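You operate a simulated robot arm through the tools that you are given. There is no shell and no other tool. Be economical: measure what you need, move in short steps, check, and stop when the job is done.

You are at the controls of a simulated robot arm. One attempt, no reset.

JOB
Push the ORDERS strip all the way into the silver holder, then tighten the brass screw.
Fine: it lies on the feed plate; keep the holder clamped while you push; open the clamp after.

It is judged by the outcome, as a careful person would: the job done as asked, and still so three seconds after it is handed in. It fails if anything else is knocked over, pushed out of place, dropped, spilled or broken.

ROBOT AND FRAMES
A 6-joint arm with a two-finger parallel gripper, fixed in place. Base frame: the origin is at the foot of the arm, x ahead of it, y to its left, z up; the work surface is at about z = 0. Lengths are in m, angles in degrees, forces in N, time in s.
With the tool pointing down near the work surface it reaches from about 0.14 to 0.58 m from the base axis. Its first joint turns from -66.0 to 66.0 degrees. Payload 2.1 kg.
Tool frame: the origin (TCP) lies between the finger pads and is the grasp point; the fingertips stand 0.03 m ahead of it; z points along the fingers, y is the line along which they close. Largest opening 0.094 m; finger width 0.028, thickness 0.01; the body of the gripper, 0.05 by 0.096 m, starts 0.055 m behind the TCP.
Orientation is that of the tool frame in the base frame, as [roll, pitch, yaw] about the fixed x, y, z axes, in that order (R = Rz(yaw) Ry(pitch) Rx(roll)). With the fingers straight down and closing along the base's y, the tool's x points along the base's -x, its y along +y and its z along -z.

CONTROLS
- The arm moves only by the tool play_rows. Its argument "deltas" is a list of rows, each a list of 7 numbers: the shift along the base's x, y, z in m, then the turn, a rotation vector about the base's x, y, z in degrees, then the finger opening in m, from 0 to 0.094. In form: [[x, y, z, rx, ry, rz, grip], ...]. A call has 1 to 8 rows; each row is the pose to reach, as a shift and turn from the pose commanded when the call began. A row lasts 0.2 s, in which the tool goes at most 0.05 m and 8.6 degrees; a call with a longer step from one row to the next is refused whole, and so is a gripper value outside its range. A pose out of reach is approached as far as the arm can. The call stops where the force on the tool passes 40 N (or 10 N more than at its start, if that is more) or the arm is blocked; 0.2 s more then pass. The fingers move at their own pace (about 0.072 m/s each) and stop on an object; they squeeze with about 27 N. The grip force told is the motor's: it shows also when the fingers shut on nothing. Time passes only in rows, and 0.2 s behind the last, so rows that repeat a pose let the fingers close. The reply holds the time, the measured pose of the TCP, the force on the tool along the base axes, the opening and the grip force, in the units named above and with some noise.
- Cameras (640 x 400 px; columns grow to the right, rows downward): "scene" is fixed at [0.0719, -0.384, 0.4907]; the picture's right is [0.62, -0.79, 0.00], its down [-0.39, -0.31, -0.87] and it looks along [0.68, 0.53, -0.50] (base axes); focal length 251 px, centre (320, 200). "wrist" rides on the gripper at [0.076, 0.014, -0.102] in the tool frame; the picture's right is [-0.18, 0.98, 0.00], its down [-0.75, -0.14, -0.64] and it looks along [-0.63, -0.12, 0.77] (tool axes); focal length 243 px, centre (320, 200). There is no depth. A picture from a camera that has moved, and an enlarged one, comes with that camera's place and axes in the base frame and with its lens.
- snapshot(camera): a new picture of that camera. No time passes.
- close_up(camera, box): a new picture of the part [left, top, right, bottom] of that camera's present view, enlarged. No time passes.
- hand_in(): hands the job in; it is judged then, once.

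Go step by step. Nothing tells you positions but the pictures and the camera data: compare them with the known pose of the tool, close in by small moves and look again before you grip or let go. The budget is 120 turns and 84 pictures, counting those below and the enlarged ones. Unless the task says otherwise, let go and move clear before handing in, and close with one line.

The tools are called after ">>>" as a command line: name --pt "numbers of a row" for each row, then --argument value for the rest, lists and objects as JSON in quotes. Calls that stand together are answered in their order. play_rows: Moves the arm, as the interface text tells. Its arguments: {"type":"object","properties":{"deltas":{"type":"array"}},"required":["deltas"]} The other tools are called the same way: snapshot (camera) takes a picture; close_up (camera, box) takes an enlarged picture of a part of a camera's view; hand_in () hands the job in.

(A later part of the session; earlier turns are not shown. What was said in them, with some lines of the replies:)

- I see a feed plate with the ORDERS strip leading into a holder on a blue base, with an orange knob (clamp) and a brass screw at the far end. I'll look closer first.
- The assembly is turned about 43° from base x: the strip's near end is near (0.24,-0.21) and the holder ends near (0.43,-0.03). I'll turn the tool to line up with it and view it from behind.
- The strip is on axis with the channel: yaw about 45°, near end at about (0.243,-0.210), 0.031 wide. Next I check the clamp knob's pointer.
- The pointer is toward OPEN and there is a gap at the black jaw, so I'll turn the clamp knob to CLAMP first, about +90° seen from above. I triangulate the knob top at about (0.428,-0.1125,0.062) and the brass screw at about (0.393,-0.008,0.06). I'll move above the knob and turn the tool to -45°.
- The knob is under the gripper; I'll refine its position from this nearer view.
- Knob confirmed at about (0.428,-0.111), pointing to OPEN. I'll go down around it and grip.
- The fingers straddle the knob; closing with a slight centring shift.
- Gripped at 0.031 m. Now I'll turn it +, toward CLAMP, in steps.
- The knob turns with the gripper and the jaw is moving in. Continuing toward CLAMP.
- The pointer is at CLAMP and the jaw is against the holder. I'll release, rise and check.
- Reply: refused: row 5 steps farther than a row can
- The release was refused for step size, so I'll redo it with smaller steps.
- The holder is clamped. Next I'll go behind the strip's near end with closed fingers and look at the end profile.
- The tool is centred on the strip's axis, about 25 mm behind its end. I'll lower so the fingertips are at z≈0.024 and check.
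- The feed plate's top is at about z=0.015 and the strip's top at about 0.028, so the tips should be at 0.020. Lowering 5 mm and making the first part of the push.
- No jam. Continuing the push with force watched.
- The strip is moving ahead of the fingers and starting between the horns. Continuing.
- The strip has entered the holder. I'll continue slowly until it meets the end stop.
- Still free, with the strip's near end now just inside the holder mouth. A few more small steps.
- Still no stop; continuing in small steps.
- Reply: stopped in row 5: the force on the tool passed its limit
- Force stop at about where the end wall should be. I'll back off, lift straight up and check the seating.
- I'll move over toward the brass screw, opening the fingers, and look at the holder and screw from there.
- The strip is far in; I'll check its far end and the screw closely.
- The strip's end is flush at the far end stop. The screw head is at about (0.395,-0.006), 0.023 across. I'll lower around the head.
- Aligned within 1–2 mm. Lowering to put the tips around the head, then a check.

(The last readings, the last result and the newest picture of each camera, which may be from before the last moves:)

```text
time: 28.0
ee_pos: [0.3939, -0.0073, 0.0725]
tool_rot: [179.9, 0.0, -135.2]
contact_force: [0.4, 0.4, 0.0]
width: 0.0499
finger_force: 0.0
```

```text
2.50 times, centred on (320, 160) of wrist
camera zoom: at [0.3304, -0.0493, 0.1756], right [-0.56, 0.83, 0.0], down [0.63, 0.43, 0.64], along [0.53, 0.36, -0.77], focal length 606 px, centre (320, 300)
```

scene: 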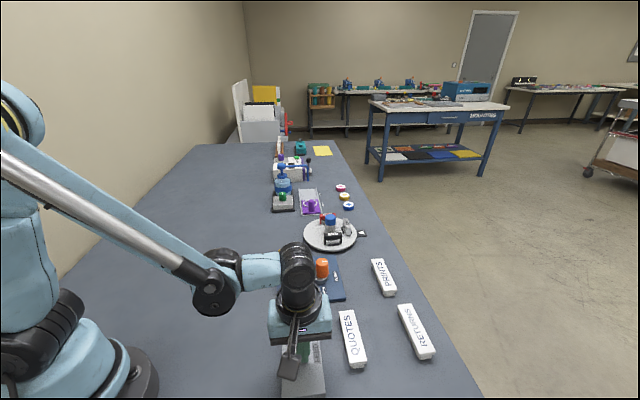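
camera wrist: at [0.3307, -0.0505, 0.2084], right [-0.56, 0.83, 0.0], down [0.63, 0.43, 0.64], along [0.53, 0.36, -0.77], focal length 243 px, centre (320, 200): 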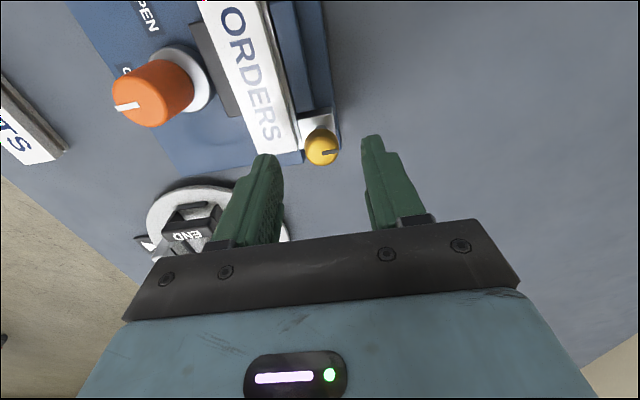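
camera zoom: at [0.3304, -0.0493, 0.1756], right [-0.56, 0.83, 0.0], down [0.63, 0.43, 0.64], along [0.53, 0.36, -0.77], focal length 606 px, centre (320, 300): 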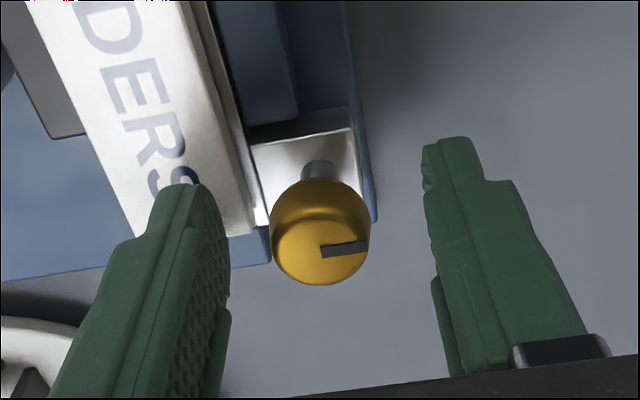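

Head is centred between the fingers at the right height. Gripping.

>>> play_rows --pt "0.001 0.001 0 0 0 0 0.035" --pt "0.001 0.001 0 0 0 0 0.02" --pt "0.001 0.001 0 0 0 0 0.016" --pt "0.001 0.001 0 0 0 0 0.016"

```text
time: 29.0
ee_pos: [0.3959, -0.0053, 0.0721]
tool_rot: [-180.0, 0.0, -135.2]
contact_force: [0.5, -1.2, 0.7]
width: 0.0231
finger_force: 27.3
```

Gripped cleanly with no side force. Turning clockwise in steps.

>>> play_rows --pt "0 0 0 0 0 -8 0.016" --pt "0 0 0 0 0 -16 0.016" --pt "0 0 0 0 0 -24 0.016" --pt "0 0 0 0 0 -32 0.016" --pt "0 0 0 0 0 -40 0.016" --pt "0 0 0 0 0 -48 0.016" --pt "0 0 0 0 0 -56 0.016"

>>> close_up --camera "wrist" --box '[220, 80, 420, 240]'

>>> close_up --camera "scene" --box '[255, 225, 325, 285]'

```text
time: 30.6
ee_pos: [0.3953, -0.005, 0.0721]
tool_rot: [179.8, 0.0, 168.8]
contact_force: [-1.9, 14.6, 14.7]
width: 0.0231
finger_force: 27.4
```

```text
2.50 times, centred on (320, 160) of wrist
camera zoom: at [0.3237, 0.0244, 0.1756], right [0.37, 0.93, 0.0], down [0.71, -0.29, 0.64], along [0.6, -0.24, -0.77], focal length 606 px, centre (320, 300)
```

zoom: 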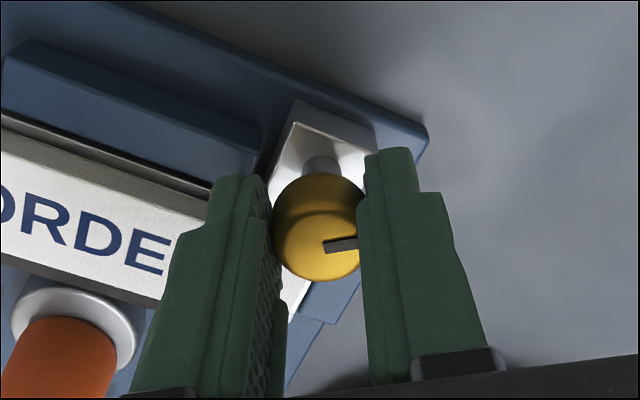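

```text
6.67 times, centred on (290, 255) of scene
camera zoom: at [0.0718, -0.3839, 0.4907], right [0.62, -0.79, 0.0], down [-0.39, -0.31, -0.87], along [0.68, 0.53, -0.5], focal length 1671 px, centre (520, -167)
```

zoom: 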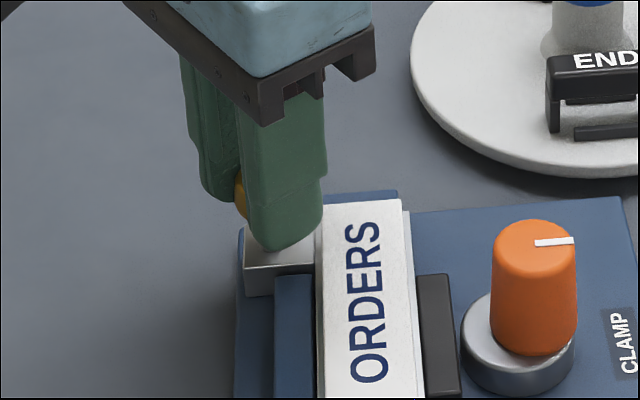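

The head turned about 56°, but side and upward force has built up. I'll release and check whether the head's height changed.

>>> play_rows --pt "0 0 0 0 0 0 0.03" --pt "0 0 0 0 0 0 0.05" --pt "0 0 0 0 0 0 0.05"

>>> close_up --camera "scene" --box '[255, 225, 325, 285]'

>>> close_up --camera "wrist" --box '[220, 80, 420, 240]'

```text
time: 31.4
ee_pos: [0.3963, -0.0064, 0.0712]
tool_rot: [180.0, -0.1, 168.8]
contact_force: [0.0, -0.6, -0.5]
width: 0.0501
finger_force: 0.1
```

```text
6.67 times, centred on (290, 255) of scene
camera zoom: at [0.0719, -0.384, 0.4907], right [0.62, -0.79, 0.0], down [-0.39, -0.31, -0.87], along [0.68, 0.53, -0.5], focal length 1671 px, centre (520, -167)
```

zoom: 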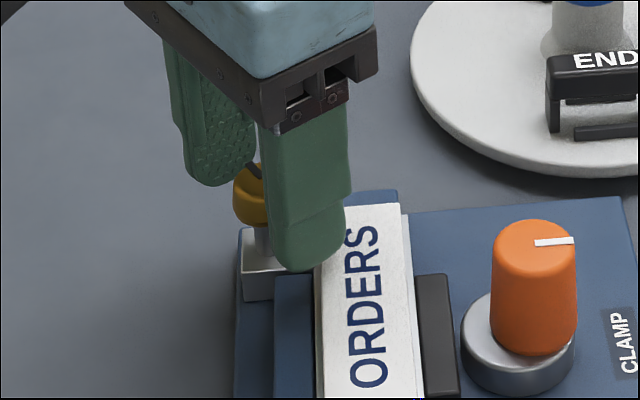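

```text
2.50 times, centred on (320, 160) of wrist
camera zoom: at [0.3236, 0.0235, 0.1753], right [0.37, 0.93, 0.0], down [0.71, -0.29, 0.64], along [0.6, -0.24, -0.77], focal length 606 px, centre (320, 300)
```

zoom: 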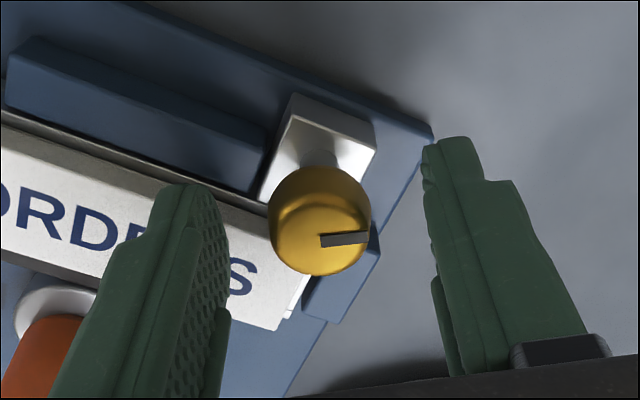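

The holder image seems to have shifted slightly on release. I'll lift clear and compare with the earlier view.

>>> play_rows --pt "0 0 0.03 0 0 0 0.05" --pt "0 0 0.07 0 0 0 0.05" --pt "0.01 0.02 0.1 0 0 0 0.05" --pt "0.01 0.04 0.12 0 0 0 0.05"

>>> close_up --camera "scene" --box '[265, 240, 345, 310]'

>>> close_up --camera "scene" --box '[280, 242, 310, 262]'

```text
time: 32.4
ee_pos: [0.4055, 0.0357, 0.1902]
tool_rot: [179.8, 0.0, 168.8]
contact_force: [0.1, -0.7, -0.7]
width: 0.0499
finger_force: 0.0
```

```text
5.71 times, centred on (305, 275) of scene
camera zoom: at [0.0718, -0.384, 0.4907], right [0.62, -0.79, 0.0], down [-0.39, -0.31, -0.87], along [0.68, 0.53, -0.5], focal length 1432 px, centre (406, -229)
```

zoom: 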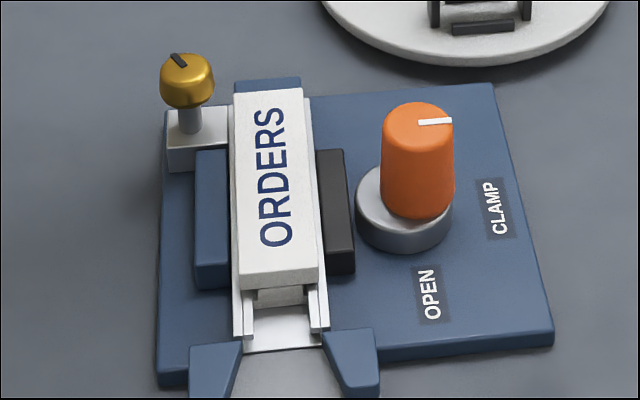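

```text
16.00 times, centred on (295, 252) of scene
camera zoom: at [0.0718, -0.384, 0.4907], right [0.62, -0.79, 0.0], down [-0.39, -0.31, -0.87], along [0.68, 0.53, -0.5], focal length 4011 px, centre (720, -632)
```

zoom: 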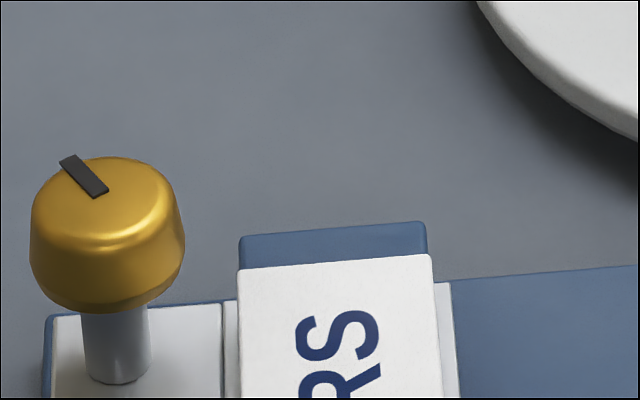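

The screw turned, but the holder slid about 2–3 mm back along its axis because my turning centre was off. I'll re-centre by nulling the side force before continuing, and later press the strip and holder back to the stop. Returning to the screw at this yaw.

>>> play_rows --pt "0 -0.02 -0.02 0 0 0 0.05" --pt "-0.01 -0.042 -0.05 0 0 0 0.05" --pt "-0.01 -0.042 -0.09 0 0 0 0.05" --pt "-0.01 -0.042 -0.117 0 0 0 0.05" --pt "-0.01 -0.042 -0.117 0 0 0 0.05"

>>> close_up --camera "wrist" --box '[220, 80, 420, 240]'

```text
time: 33.6
ee_pos: [0.3946, -0.007, 0.0742]
tool_rot: [179.9, 0.0, 168.8]
contact_force: [0.0, -0.4, 0.0]
width: 0.0499
finger_force: 0.0
```

```text
2.50 times, centred on (320, 160) of wrist
camera zoom: at [0.3239, 0.0223, 0.1766], right [0.37, 0.93, 0.0], down [0.71, -0.28, 0.64], along [0.6, -0.24, -0.77], focal length 606 px, centre (320, 300)
```

zoom: 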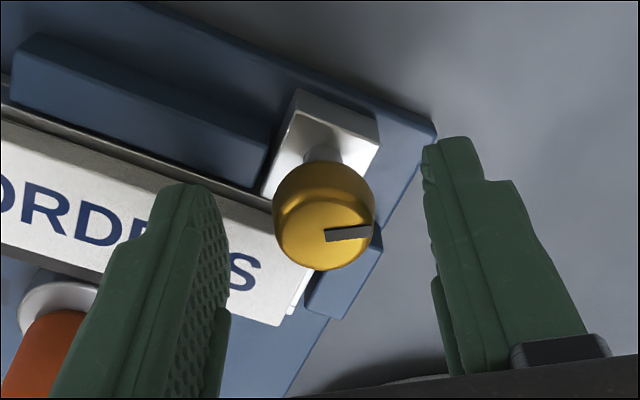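

Head is centred at about (0.395,-0.0055). I'll grip again and read the side force.

>>> play_rows --pt "0.0005 0.0015 0 0 0 0 0.035" --pt "0.0005 0.0015 0 0 0 0 0.02" --pt "0.0005 0.0015 0 0 0 0 0.016" --pt "0.0005 0.0015 0 0 0 0 0.016"

```text
time: 34.6
ee_pos: [0.3965, -0.0053, 0.0744]
tool_rot: [179.9, 0.0, 168.8]
contact_force: [0.8, 0.1, -0.3]
width: 0.0232
finger_force: 27.4
```

Null force. Turning another −32° and reading force.

>>> play_rows --pt "0 0 0 0 0 -8 0.016" --pt "0 0 0 0 0 -16 0.016" --pt "0 0 0 0 0 -24 0.016" --pt "0 0 0 0 0 -32 0.016"

```text
time: 35.6
ee_pos: [0.3969, -0.007, 0.0748]
tool_rot: [179.9, 0.1, 136.7]
contact_force: [1.0, -0.6, -0.1]
width: 0.0231
finger_force: 27.2
```

Force remains near zero. Continuing.

>>> play_rows --pt "0 0 0 0 0 -8 0.016" --pt "0 0 0 0 0 -16 0.016" --pt "0 0 0 0 0 -24 0.016" --pt "0 0 0 0 0 -32 0.016" --pt "0 0 0 0 0 -40 0.016"

>>> close_up --camera "wrist" --box '[220, 80, 420, 240]'

>>> close_up --camera "scene" --box '[255, 225, 325, 285]'

```text
time: 36.8
ee_pos: [0.3962, -0.0053, 0.076]
tool_rot: [180.0, 0.1, 96.7]
contact_force: [2.2, 0.2, -0.4]
width: 0.0233
finger_force: 26.4
```

```text
2.50 times, centred on (320, 160) of wrist
camera zoom: at [0.4013, 0.0718, 0.1785], right [1.0, -0.07, 0.0], down [-0.05, -0.76, 0.64], along [-0.04, -0.64, -0.77], focal length 606 px, centre (320, 300)
```

zoom: 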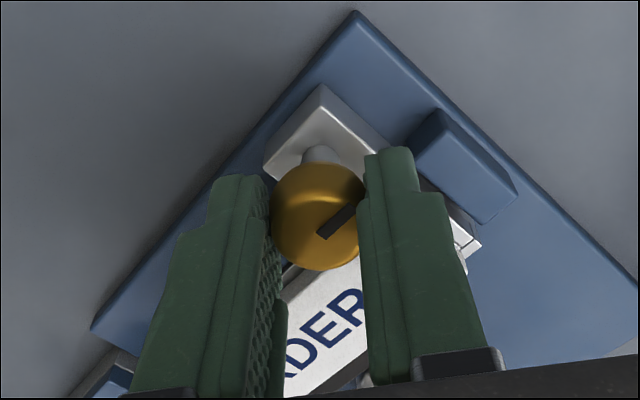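

```text
6.67 times, centred on (290, 255) of scene
camera zoom: at [0.0719, -0.384, 0.4907], right [0.62, -0.79, 0.0], down [-0.39, -0.31, -0.87], along [0.68, 0.53, -0.5], focal length 1671 px, centre (520, -167)
```

zoom: 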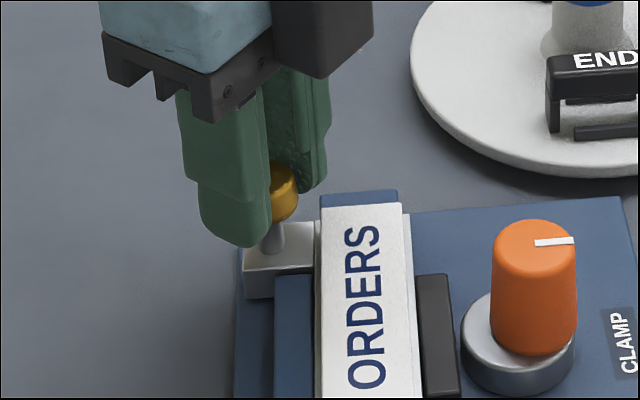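

The mark has slipped about 33° relative to the fingers, so the screw seems to have come tight after roughly 90°. I'll confirm with another −24°.

>>> play_rows --pt "0 0 0 0 0 -8 0.012" --pt "0 0 0 0 0 -16 0.012" --pt "0 0 0 0 0 -24 0.012"

>>> close_up --camera "wrist" --box '[220, 80, 420, 240]'

```text
time: 37.6
ee_pos: [0.3965, -0.0068, 0.0756]
tool_rot: [180.0, 0.0, 72.6]
contact_force: [1.2, 0.3, -0.3]
width: 0.0233
finger_force: 27.0
```

```text
2.50 times, centred on (320, 160) of wrist
camera zoom: at [0.4326, 0.0627, 0.1785], right [0.88, -0.47, 0.0], down [-0.36, -0.68, 0.64], along [-0.3, -0.57, -0.77], focal length 606 px, centre (320, 300)
```

zoom: 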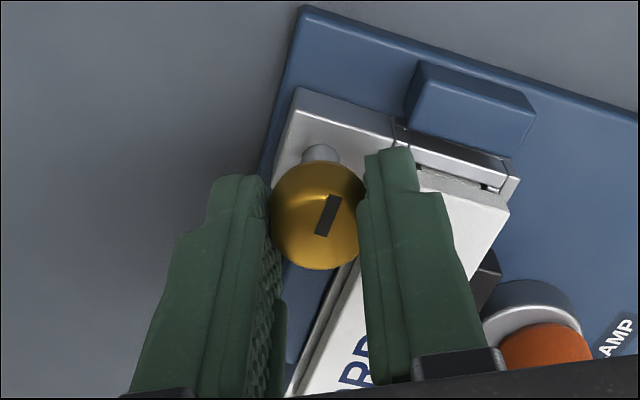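

The mark stays fixed in space while the fingers slip, so the screw is tight. I'll release with null force, rise, and turn the tool back to the pushing orientation.

>>> play_rows --pt "0 0 0 0 0 0 0.03" --pt "0 0 0 0 0 0 0.05" --pt "0 0 0.04 0 0 0 0.05" --pt "0 0 0.08 0 0 0 0.05" --pt "0 0 0.12 0 0 8 0.05" --pt "-0.01 -0.02 0.14 0 0 16 0.04" --pt "-0.02 -0.04 0.14 0 0 24 0.03" --pt "-0.03 -0.06 0.14 0 0 32 0.02"

>>> play_rows --pt "-0.01 -0.02 0 0 0 8.5 0.01" --pt "-0.02 -0.04 0 0 0 17 0" --pt "-0.03 -0.06 0 0 0 25.5 0" --pt "-0.04 -0.07 0 0 0 34 0" --pt "-0.05 -0.08 0 0 0 42.5 0" --pt "-0.06 -0.09 0 0 0 51 0" --pt "-0.07 -0.1 0 0 0 59.5 0" --pt "-0.08 -0.1 0 0 0 68 0"

>>> close_up --camera "scene" --box '[265, 240, 345, 310]'

>>> close_up --camera "scene" --box '[280, 242, 310, 262]'

```text
time: 39.4
ee_pos: [0.3667, -0.0657, 0.2156]
tool_rot: [179.9, -0.1, 104.9]
contact_force: [0.1, 0.2, -0.2]
width: 0.0201
finger_force: 0.0
```

```text
time: 41.2
ee_pos: [0.286, -0.1671, 0.2148]
tool_rot: [179.9, 0.0, 172.9]
contact_force: [-0.5, 1.1, 0.0]
width: 0.0001
finger_force: 26.8
```

```text
5.71 times, centred on (305, 275) of scene
camera zoom: at [0.0719, -0.384, 0.4907], right [0.62, -0.79, 0.0], down [-0.39, -0.31, -0.87], along [0.68, 0.53, -0.5], focal length 1432 px, centre (406, -229)
```

zoom: 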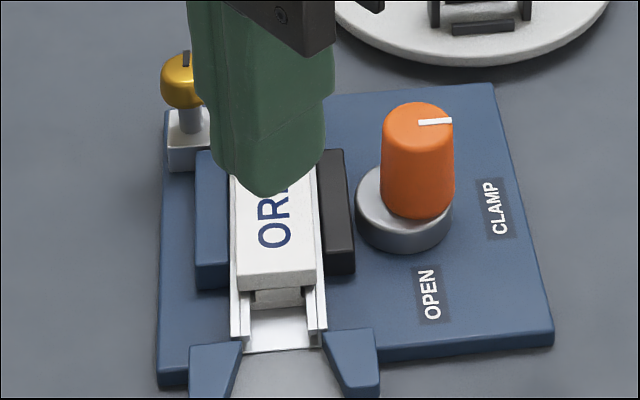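

```text
16.00 times, centred on (295, 252) of scene
camera zoom: at [0.0719, -0.384, 0.4907], right [0.62, -0.79, 0.0], down [-0.39, -0.31, -0.87], along [0.68, 0.53, -0.5], focal length 4011 px, centre (720, -632)
```

zoom: 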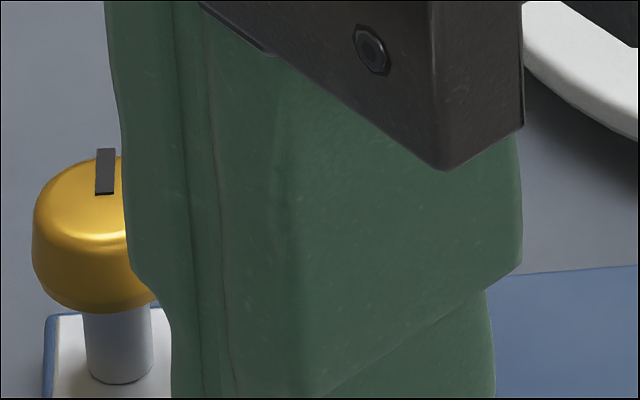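

The screw mark has moved a quarter turn and is tight. Now I go back behind the strip to press the strip and holder back fully against the stop.

>>> play_rows --pt "0.0 0.0 0 0 0 8.5 0" --pt "0.0 0.0 0 0 0 17 0" --pt "0.01 0.01 0 0 0 25.5 0" --pt "0.015 0.015 0 0 0 34 0" --pt "0.02 0.02 0 0 0 42.5 0" --pt "0.032 0.031 -0.02 0 0 51 0" --pt "0.032 0.031 -0.06 0 0 52.1 0" --pt "0.032 0.031 -0.1 0 0 52.1 0"

>>> close_up --camera "wrist" --box '[220, 60, 420, 240]'

```text
time: 43.0
ee_pos: [0.3176, -0.1353, 0.1148]
tool_rot: [180.0, 0.0, -134.9]
contact_force: [-0.3, 0.2, -0.6]
width: 0.0
finger_force: 26.5
```

```text
2.22 times, centred on (320, 150) of wrist
camera zoom: at [0.2543, -0.1786, 0.2177], right [-0.56, 0.83, 0.0], down [0.63, 0.43, 0.64], along [0.53, 0.36, -0.77], focal length 539 px, centre (320, 311)
```

zoom: 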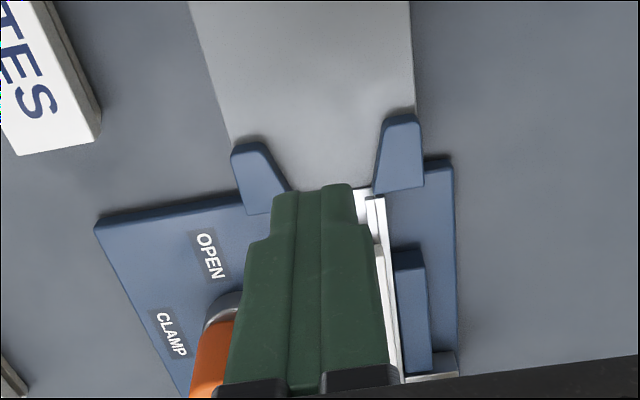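

Lowering and pressing forward gently until the stop.

>>> play_rows --pt "0 0 -0.03 0 0 0 0" --pt "0 0 -0.064 0 0 0 0" --pt "0.007 0.007 -0.064 0 0 0 0" --pt "0.014 0.014 -0.064 0 0 0 0" --pt "0.02 0.02 -0.064 0 0 0 0" --pt "0.023 0.023 -0.064 0 0 0 0"

>>> play_rows --pt "0.001 0.001 0 0 0 0 0" --pt "0.002 0.002 0 0 0 0 0" --pt "0.003 0.003 0 0 0 0 0" --pt "0.004 0.004 0 0 0 0 0" --pt "0.005 0.005 0 0 0 0 0" --pt "0.006 0.006 0 0 0 0 0" --pt "0.007 0.007 0 0 0 0 0"

```text
time: 44.4
ee_pos: [0.341, -0.1127, 0.0512]
tool_rot: [179.9, 0.0, -135.1]
contact_force: [-0.5, -0.4, 0.5]
width: 0.0
finger_force: 27.3
```

```text
time: 46.1
ee_pos: [0.3443, -0.1085, 0.0512]
tool_rot: [-180.0, -0.8, -135.3]
contact_force: [-2.5, -3.7, 1.2]
width: 0.0
finger_force: 27.1
stopped in row 7: the force on the tool passed its limit (the readings are from after the stop); the commanded pose is now the measured one
```

Stopped at practically the same place as the first seating. Backing off and going up to inspect.

>>> play_rows --pt "-0.006 -0.006 0 0 0 0 0" --pt "-0.012 -0.012 0.0 0 0 0 0" --pt "-0.012 -0.012 0.04 0.3 -0.3 0 0" --pt "-0.012 -0.012 0.08 0.6 -0.6 0 0" --pt "0.0 -0.03 0.11 0.6 -0.6 0 0" --pt "0.02 -0.05 0.12 0.6 -0.6 0 0.02" --pt "0.045 -0.06 0.12 0.6 -0.6 0 0.04" --pt "0.07 -0.05 0.12 0.6 -0.6 0 0.055"

>>> close_up --camera "scene" --box '[265, 240, 345, 310]'

>>> snapshot --camera "wrist"

```text
time: 47.9
ee_pos: [0.4174, -0.1586, 0.1724]
tool_rot: [-180.0, 0.1, -135.4]
contact_force: [-0.1, 0.8, 0.6]
width: 0.055
finger_force: 0.1
```

```text
5.71 times, centred on (305, 275) of scene
camera zoom: at [0.0718, -0.384, 0.4907], right [0.62, -0.79, 0.0], down [-0.39, -0.31, -0.87], along [0.68, 0.53, -0.5], focal length 1432 px, centre (406, -229)
```

zoom: 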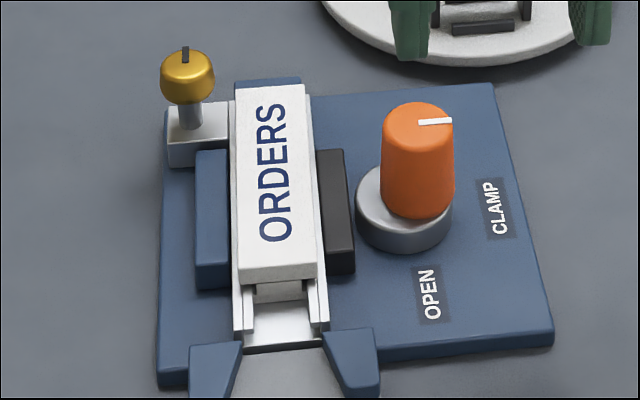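

```text
23 pictures are left
camera wrist: at [0.3526, -0.2011, 0.2748], right [-0.56, 0.83, 0.0], down [0.63, 0.43, 0.64], along [0.53, 0.36, -0.77], focal length 243 px, centre (320, 200)
```

wrist: 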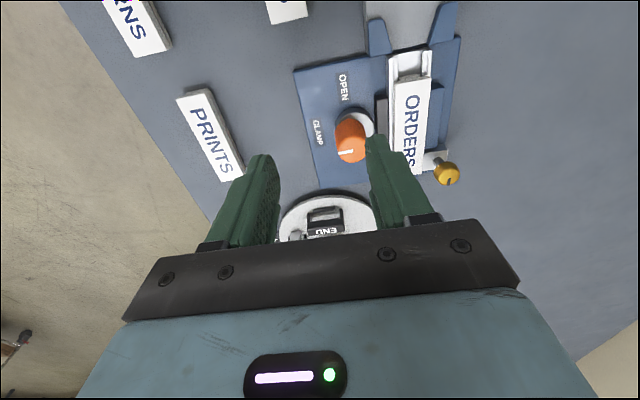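

The holder and strip are back in their original seated position and the screw is tight. Now I'll open the clamp, gripping the knob and turning it back −90°.

>>> play_rows --pt "0.006 0.024 0 0 0 0 0.058" --pt "0.0112 0.0474 0 0 0 0 0.058" --pt "0.0112 0.0474 -0.04 0 0 0 0.058" --pt "0.0112 0.0474 -0.04 0 0 0 0.058"

>>> close_up --camera "wrist" --box '[220, 60, 420, 240]'

```text
time: 48.9
ee_pos: [0.4278, -0.1101, 0.1311]
tool_rot: [180.0, 0.1, -135.3]
contact_force: [0.0, -0.8, -0.4]
width: 0.0577
finger_force: 0.1
```

```text
2.22 times, centred on (320, 150) of wrist
camera zoom: at [0.363, -0.1536, 0.2344], right [-0.56, 0.83, 0.0], down [0.63, 0.43, 0.64], along [0.53, 0.36, -0.77], focal length 539 px, centre (320, 311)
```

zoom: 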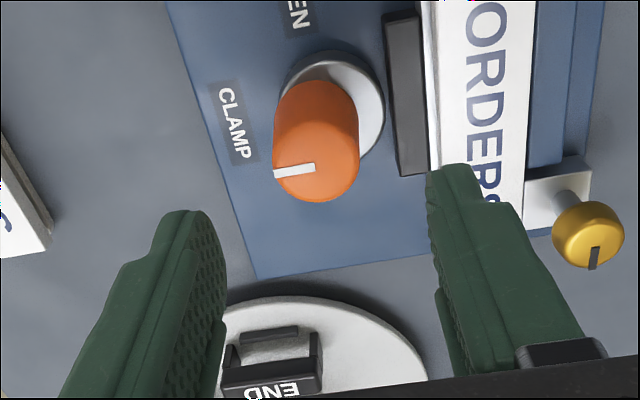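

Aligned. Lowering and gripping.

>>> play_rows --pt "0.0005 -0.0005 -0.03 0 0 0 0.058" --pt "0.0005 -0.0005 -0.058 0 0 0 0.058" --pt "0.0005 -0.0005 -0.058 0 0 0 0.045" --pt "0.0005 -0.0005 -0.058 0 0 0 0.03" --pt "0.0005 -0.0005 -0.058 0 0 0 0.024" --pt "0.0005 -0.0005 -0.058 0 0 0 0.024"

```text
time: 50.3
ee_pos: [0.4284, -0.112, 0.0727]
tool_rot: [-179.8, 0.1, -135.4]
contact_force: [11.6, -8.0, -13.8]
width: 0.0309
finger_force: 45.2
```

Small off-centre force along the closing axis; I'll shift 1 mm to relieve it and turn back.

>>> play_rows --pt "0.0008 -0.0006 0 0 0 0 0.024" --pt "0.0008 -0.0006 0 0 0 -7 0.024" --pt "0.0008 -0.0006 0 0 0 -14 0.024" --pt "0.0008 -0.0006 0 0 0 -21 0.024" --pt "0.0008 -0.0006 0 0 0 -28 0.024" --pt "0.0008 -0.0006 0 0 0 -35 0.024" --pt "0.0008 -0.0006 0 0 0 -42 0.024"

>>> play_rows --pt "0 0 0 0 0 -7 0.024" --pt "0 0 0 0 0 -14 0.024" --pt "0 0 0 0 0 -21 0.024" --pt "0 0 0 0 0 -28 0.024" --pt "0 0 0 0 0 -35 0.024" --pt "0 0 0 0 0 -42 0.024" --pt "0 0 0 0 0 -48 0.024"

>>> close_up --camera "wrist" --box '[200, 40, 440, 240]'

>>> close_up --camera "scene" --box '[265, 240, 345, 310]'

```text
time: 51.9
ee_pos: [0.4266, -0.1106, 0.0731]
tool_rot: [179.8, 0.0, -177.4]
contact_force: [-10.9, 7.2, -28.9]
width: 0.0306
finger_force: 45.2
```

```text
time: 53.5
ee_pos: [0.4286, -0.1084, 0.0739]
tool_rot: [179.7, -0.3, 134.7]
contact_force: [-11.3, 28.7, -12.1]
width: 0.031
finger_force: 44.8
```

```text
2.00 times, centred on (320, 140) of wrist
camera zoom: at [0.3846, -0.0458, 0.1769], right [0.83, 0.56, 0.0], down [0.43, -0.64, 0.64], along [0.36, -0.53, -0.77], focal length 485 px, centre (320, 320)
```

zoom: 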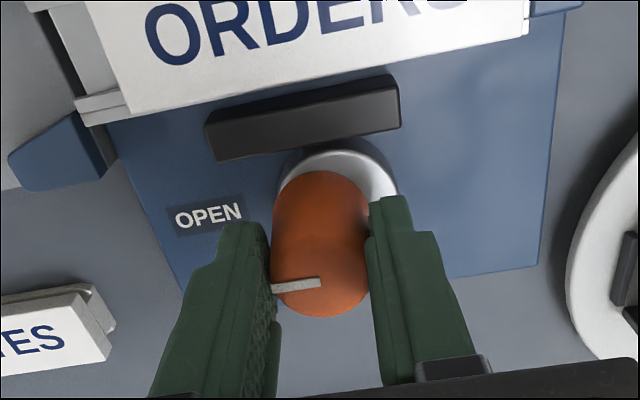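

```text
5.71 times, centred on (305, 275) of scene
camera zoom: at [0.0719, -0.384, 0.4906], right [0.62, -0.79, 0.0], down [-0.39, -0.31, -0.87], along [0.68, 0.53, -0.5], focal length 1432 px, centre (406, -229)
```

zoom: 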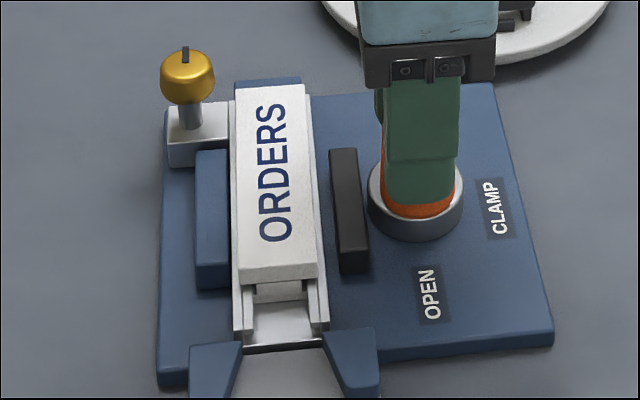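

The clamp is open: pointer at OPEN and jaw away from the holder. I'll relieve the residual force before letting go.

>>> play_rows --pt "-0.0005 0.001 0 0 0 0 0.024" --pt "-0.0005 0.001 0 0 0 0 0.024"

```text
time: 54.1
ee_pos: [0.4273, -0.1098, 0.0746]
tool_rot: [179.8, -0.2, 134.7]
contact_force: [-3.3, 22.0, -11.5]
width: 0.0307
finger_force: 44.6
```

>>> play_rows --pt "-0.0003 0.0015 0 0 0 0 0.024" --pt "-0.0003 0.003 0 0 0 0 0.024" --pt "-0.0003 0.003 -0.001 0 0 0 0.024"

```text
time: 54.9
ee_pos: [0.4273, -0.1104, 0.0729]
tool_rot: [-179.9, 0.3, 134.7]
contact_force: [5.4, -2.7, 13.2]
width: 0.0308
finger_force: 45.0
```

Side force is relieved. Releasing, rising and checking everything.

>>> play_rows --pt "0 0 0.0005 0 0 0 0.045" --pt "0 0 0.0005 0 0 0 0.055" --pt "0 0 0.03 0 0 0 0.055" --pt "0 0 0.07 0 0 0 0.055" --pt "0 -0.02 0.11 0 0 0 0.055" --pt "0 -0.05 0.14 0 0 0 0.055" --pt "0 -0.08 0.16 0 0 0 0.055"

>>> snapshot --camera "scene"

>>> close_up --camera "scene" --box '[265, 240, 345, 310]'

>>> close_up --camera "scene" --box '[280, 242, 310, 262]'

```text
time: 56.5
ee_pos: [0.4258, -0.1899, 0.2334]
tool_rot: [180.0, 0.1, 134.7]
contact_force: [-0.2, 0.6, -0.5]
width: 0.055
finger_force: 0.0
```

```text
19 pictures are left
```

scene: 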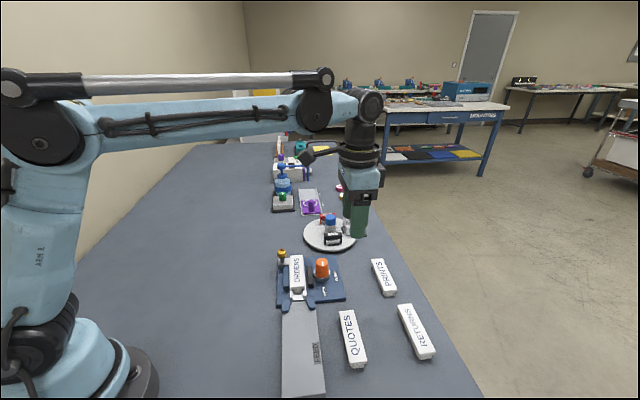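

```text
5.71 times, centred on (305, 275) of scene
camera zoom: at [0.0719, -0.3839, 0.4907], right [0.62, -0.79, 0.0], down [-0.39, -0.31, -0.87], along [0.68, 0.53, -0.5], focal length 1432 px, centre (406, -229)
```

zoom: 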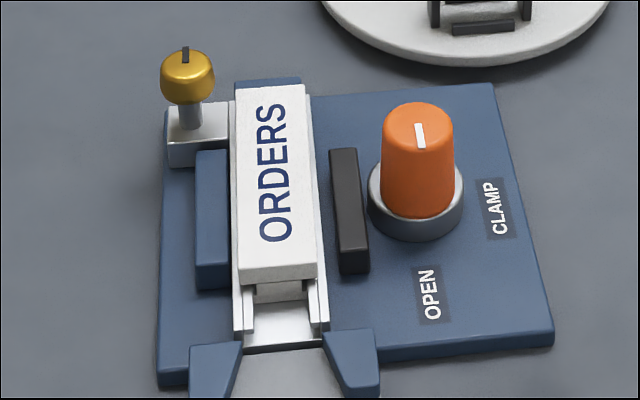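

```text
16.00 times, centred on (295, 252) of scene
camera zoom: at [0.0719, -0.3839, 0.4907], right [0.62, -0.79, 0.0], down [-0.39, -0.31, -0.87], along [0.68, 0.53, -0.5], focal length 4011 px, centre (720, -632)
```

zoom: 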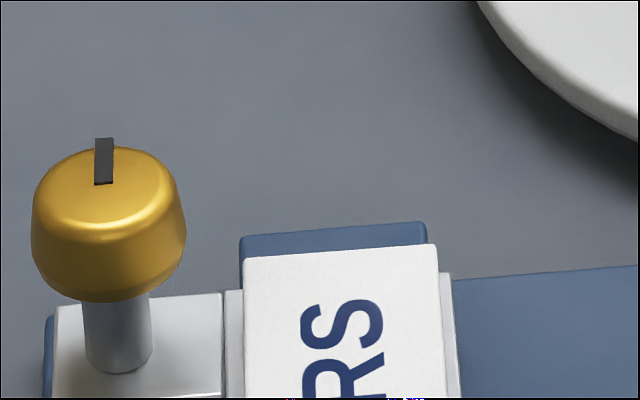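

Everything checks out: the ORDERS strip is seated at the end stop, the screw is tight, the clamp is at OPEN, and nothing else has moved. Handing in.

>>> hand_in

```text
The job is handed in.
```

The ORDERS strip is pushed fully into the holder, the brass screw is tight after a quarter turn to its stop, and the clamp is open again. While I was turning the screw, the holder slid about 2–3 mm back in the clamp, so I pushed it back against its stop before opening the clamp.
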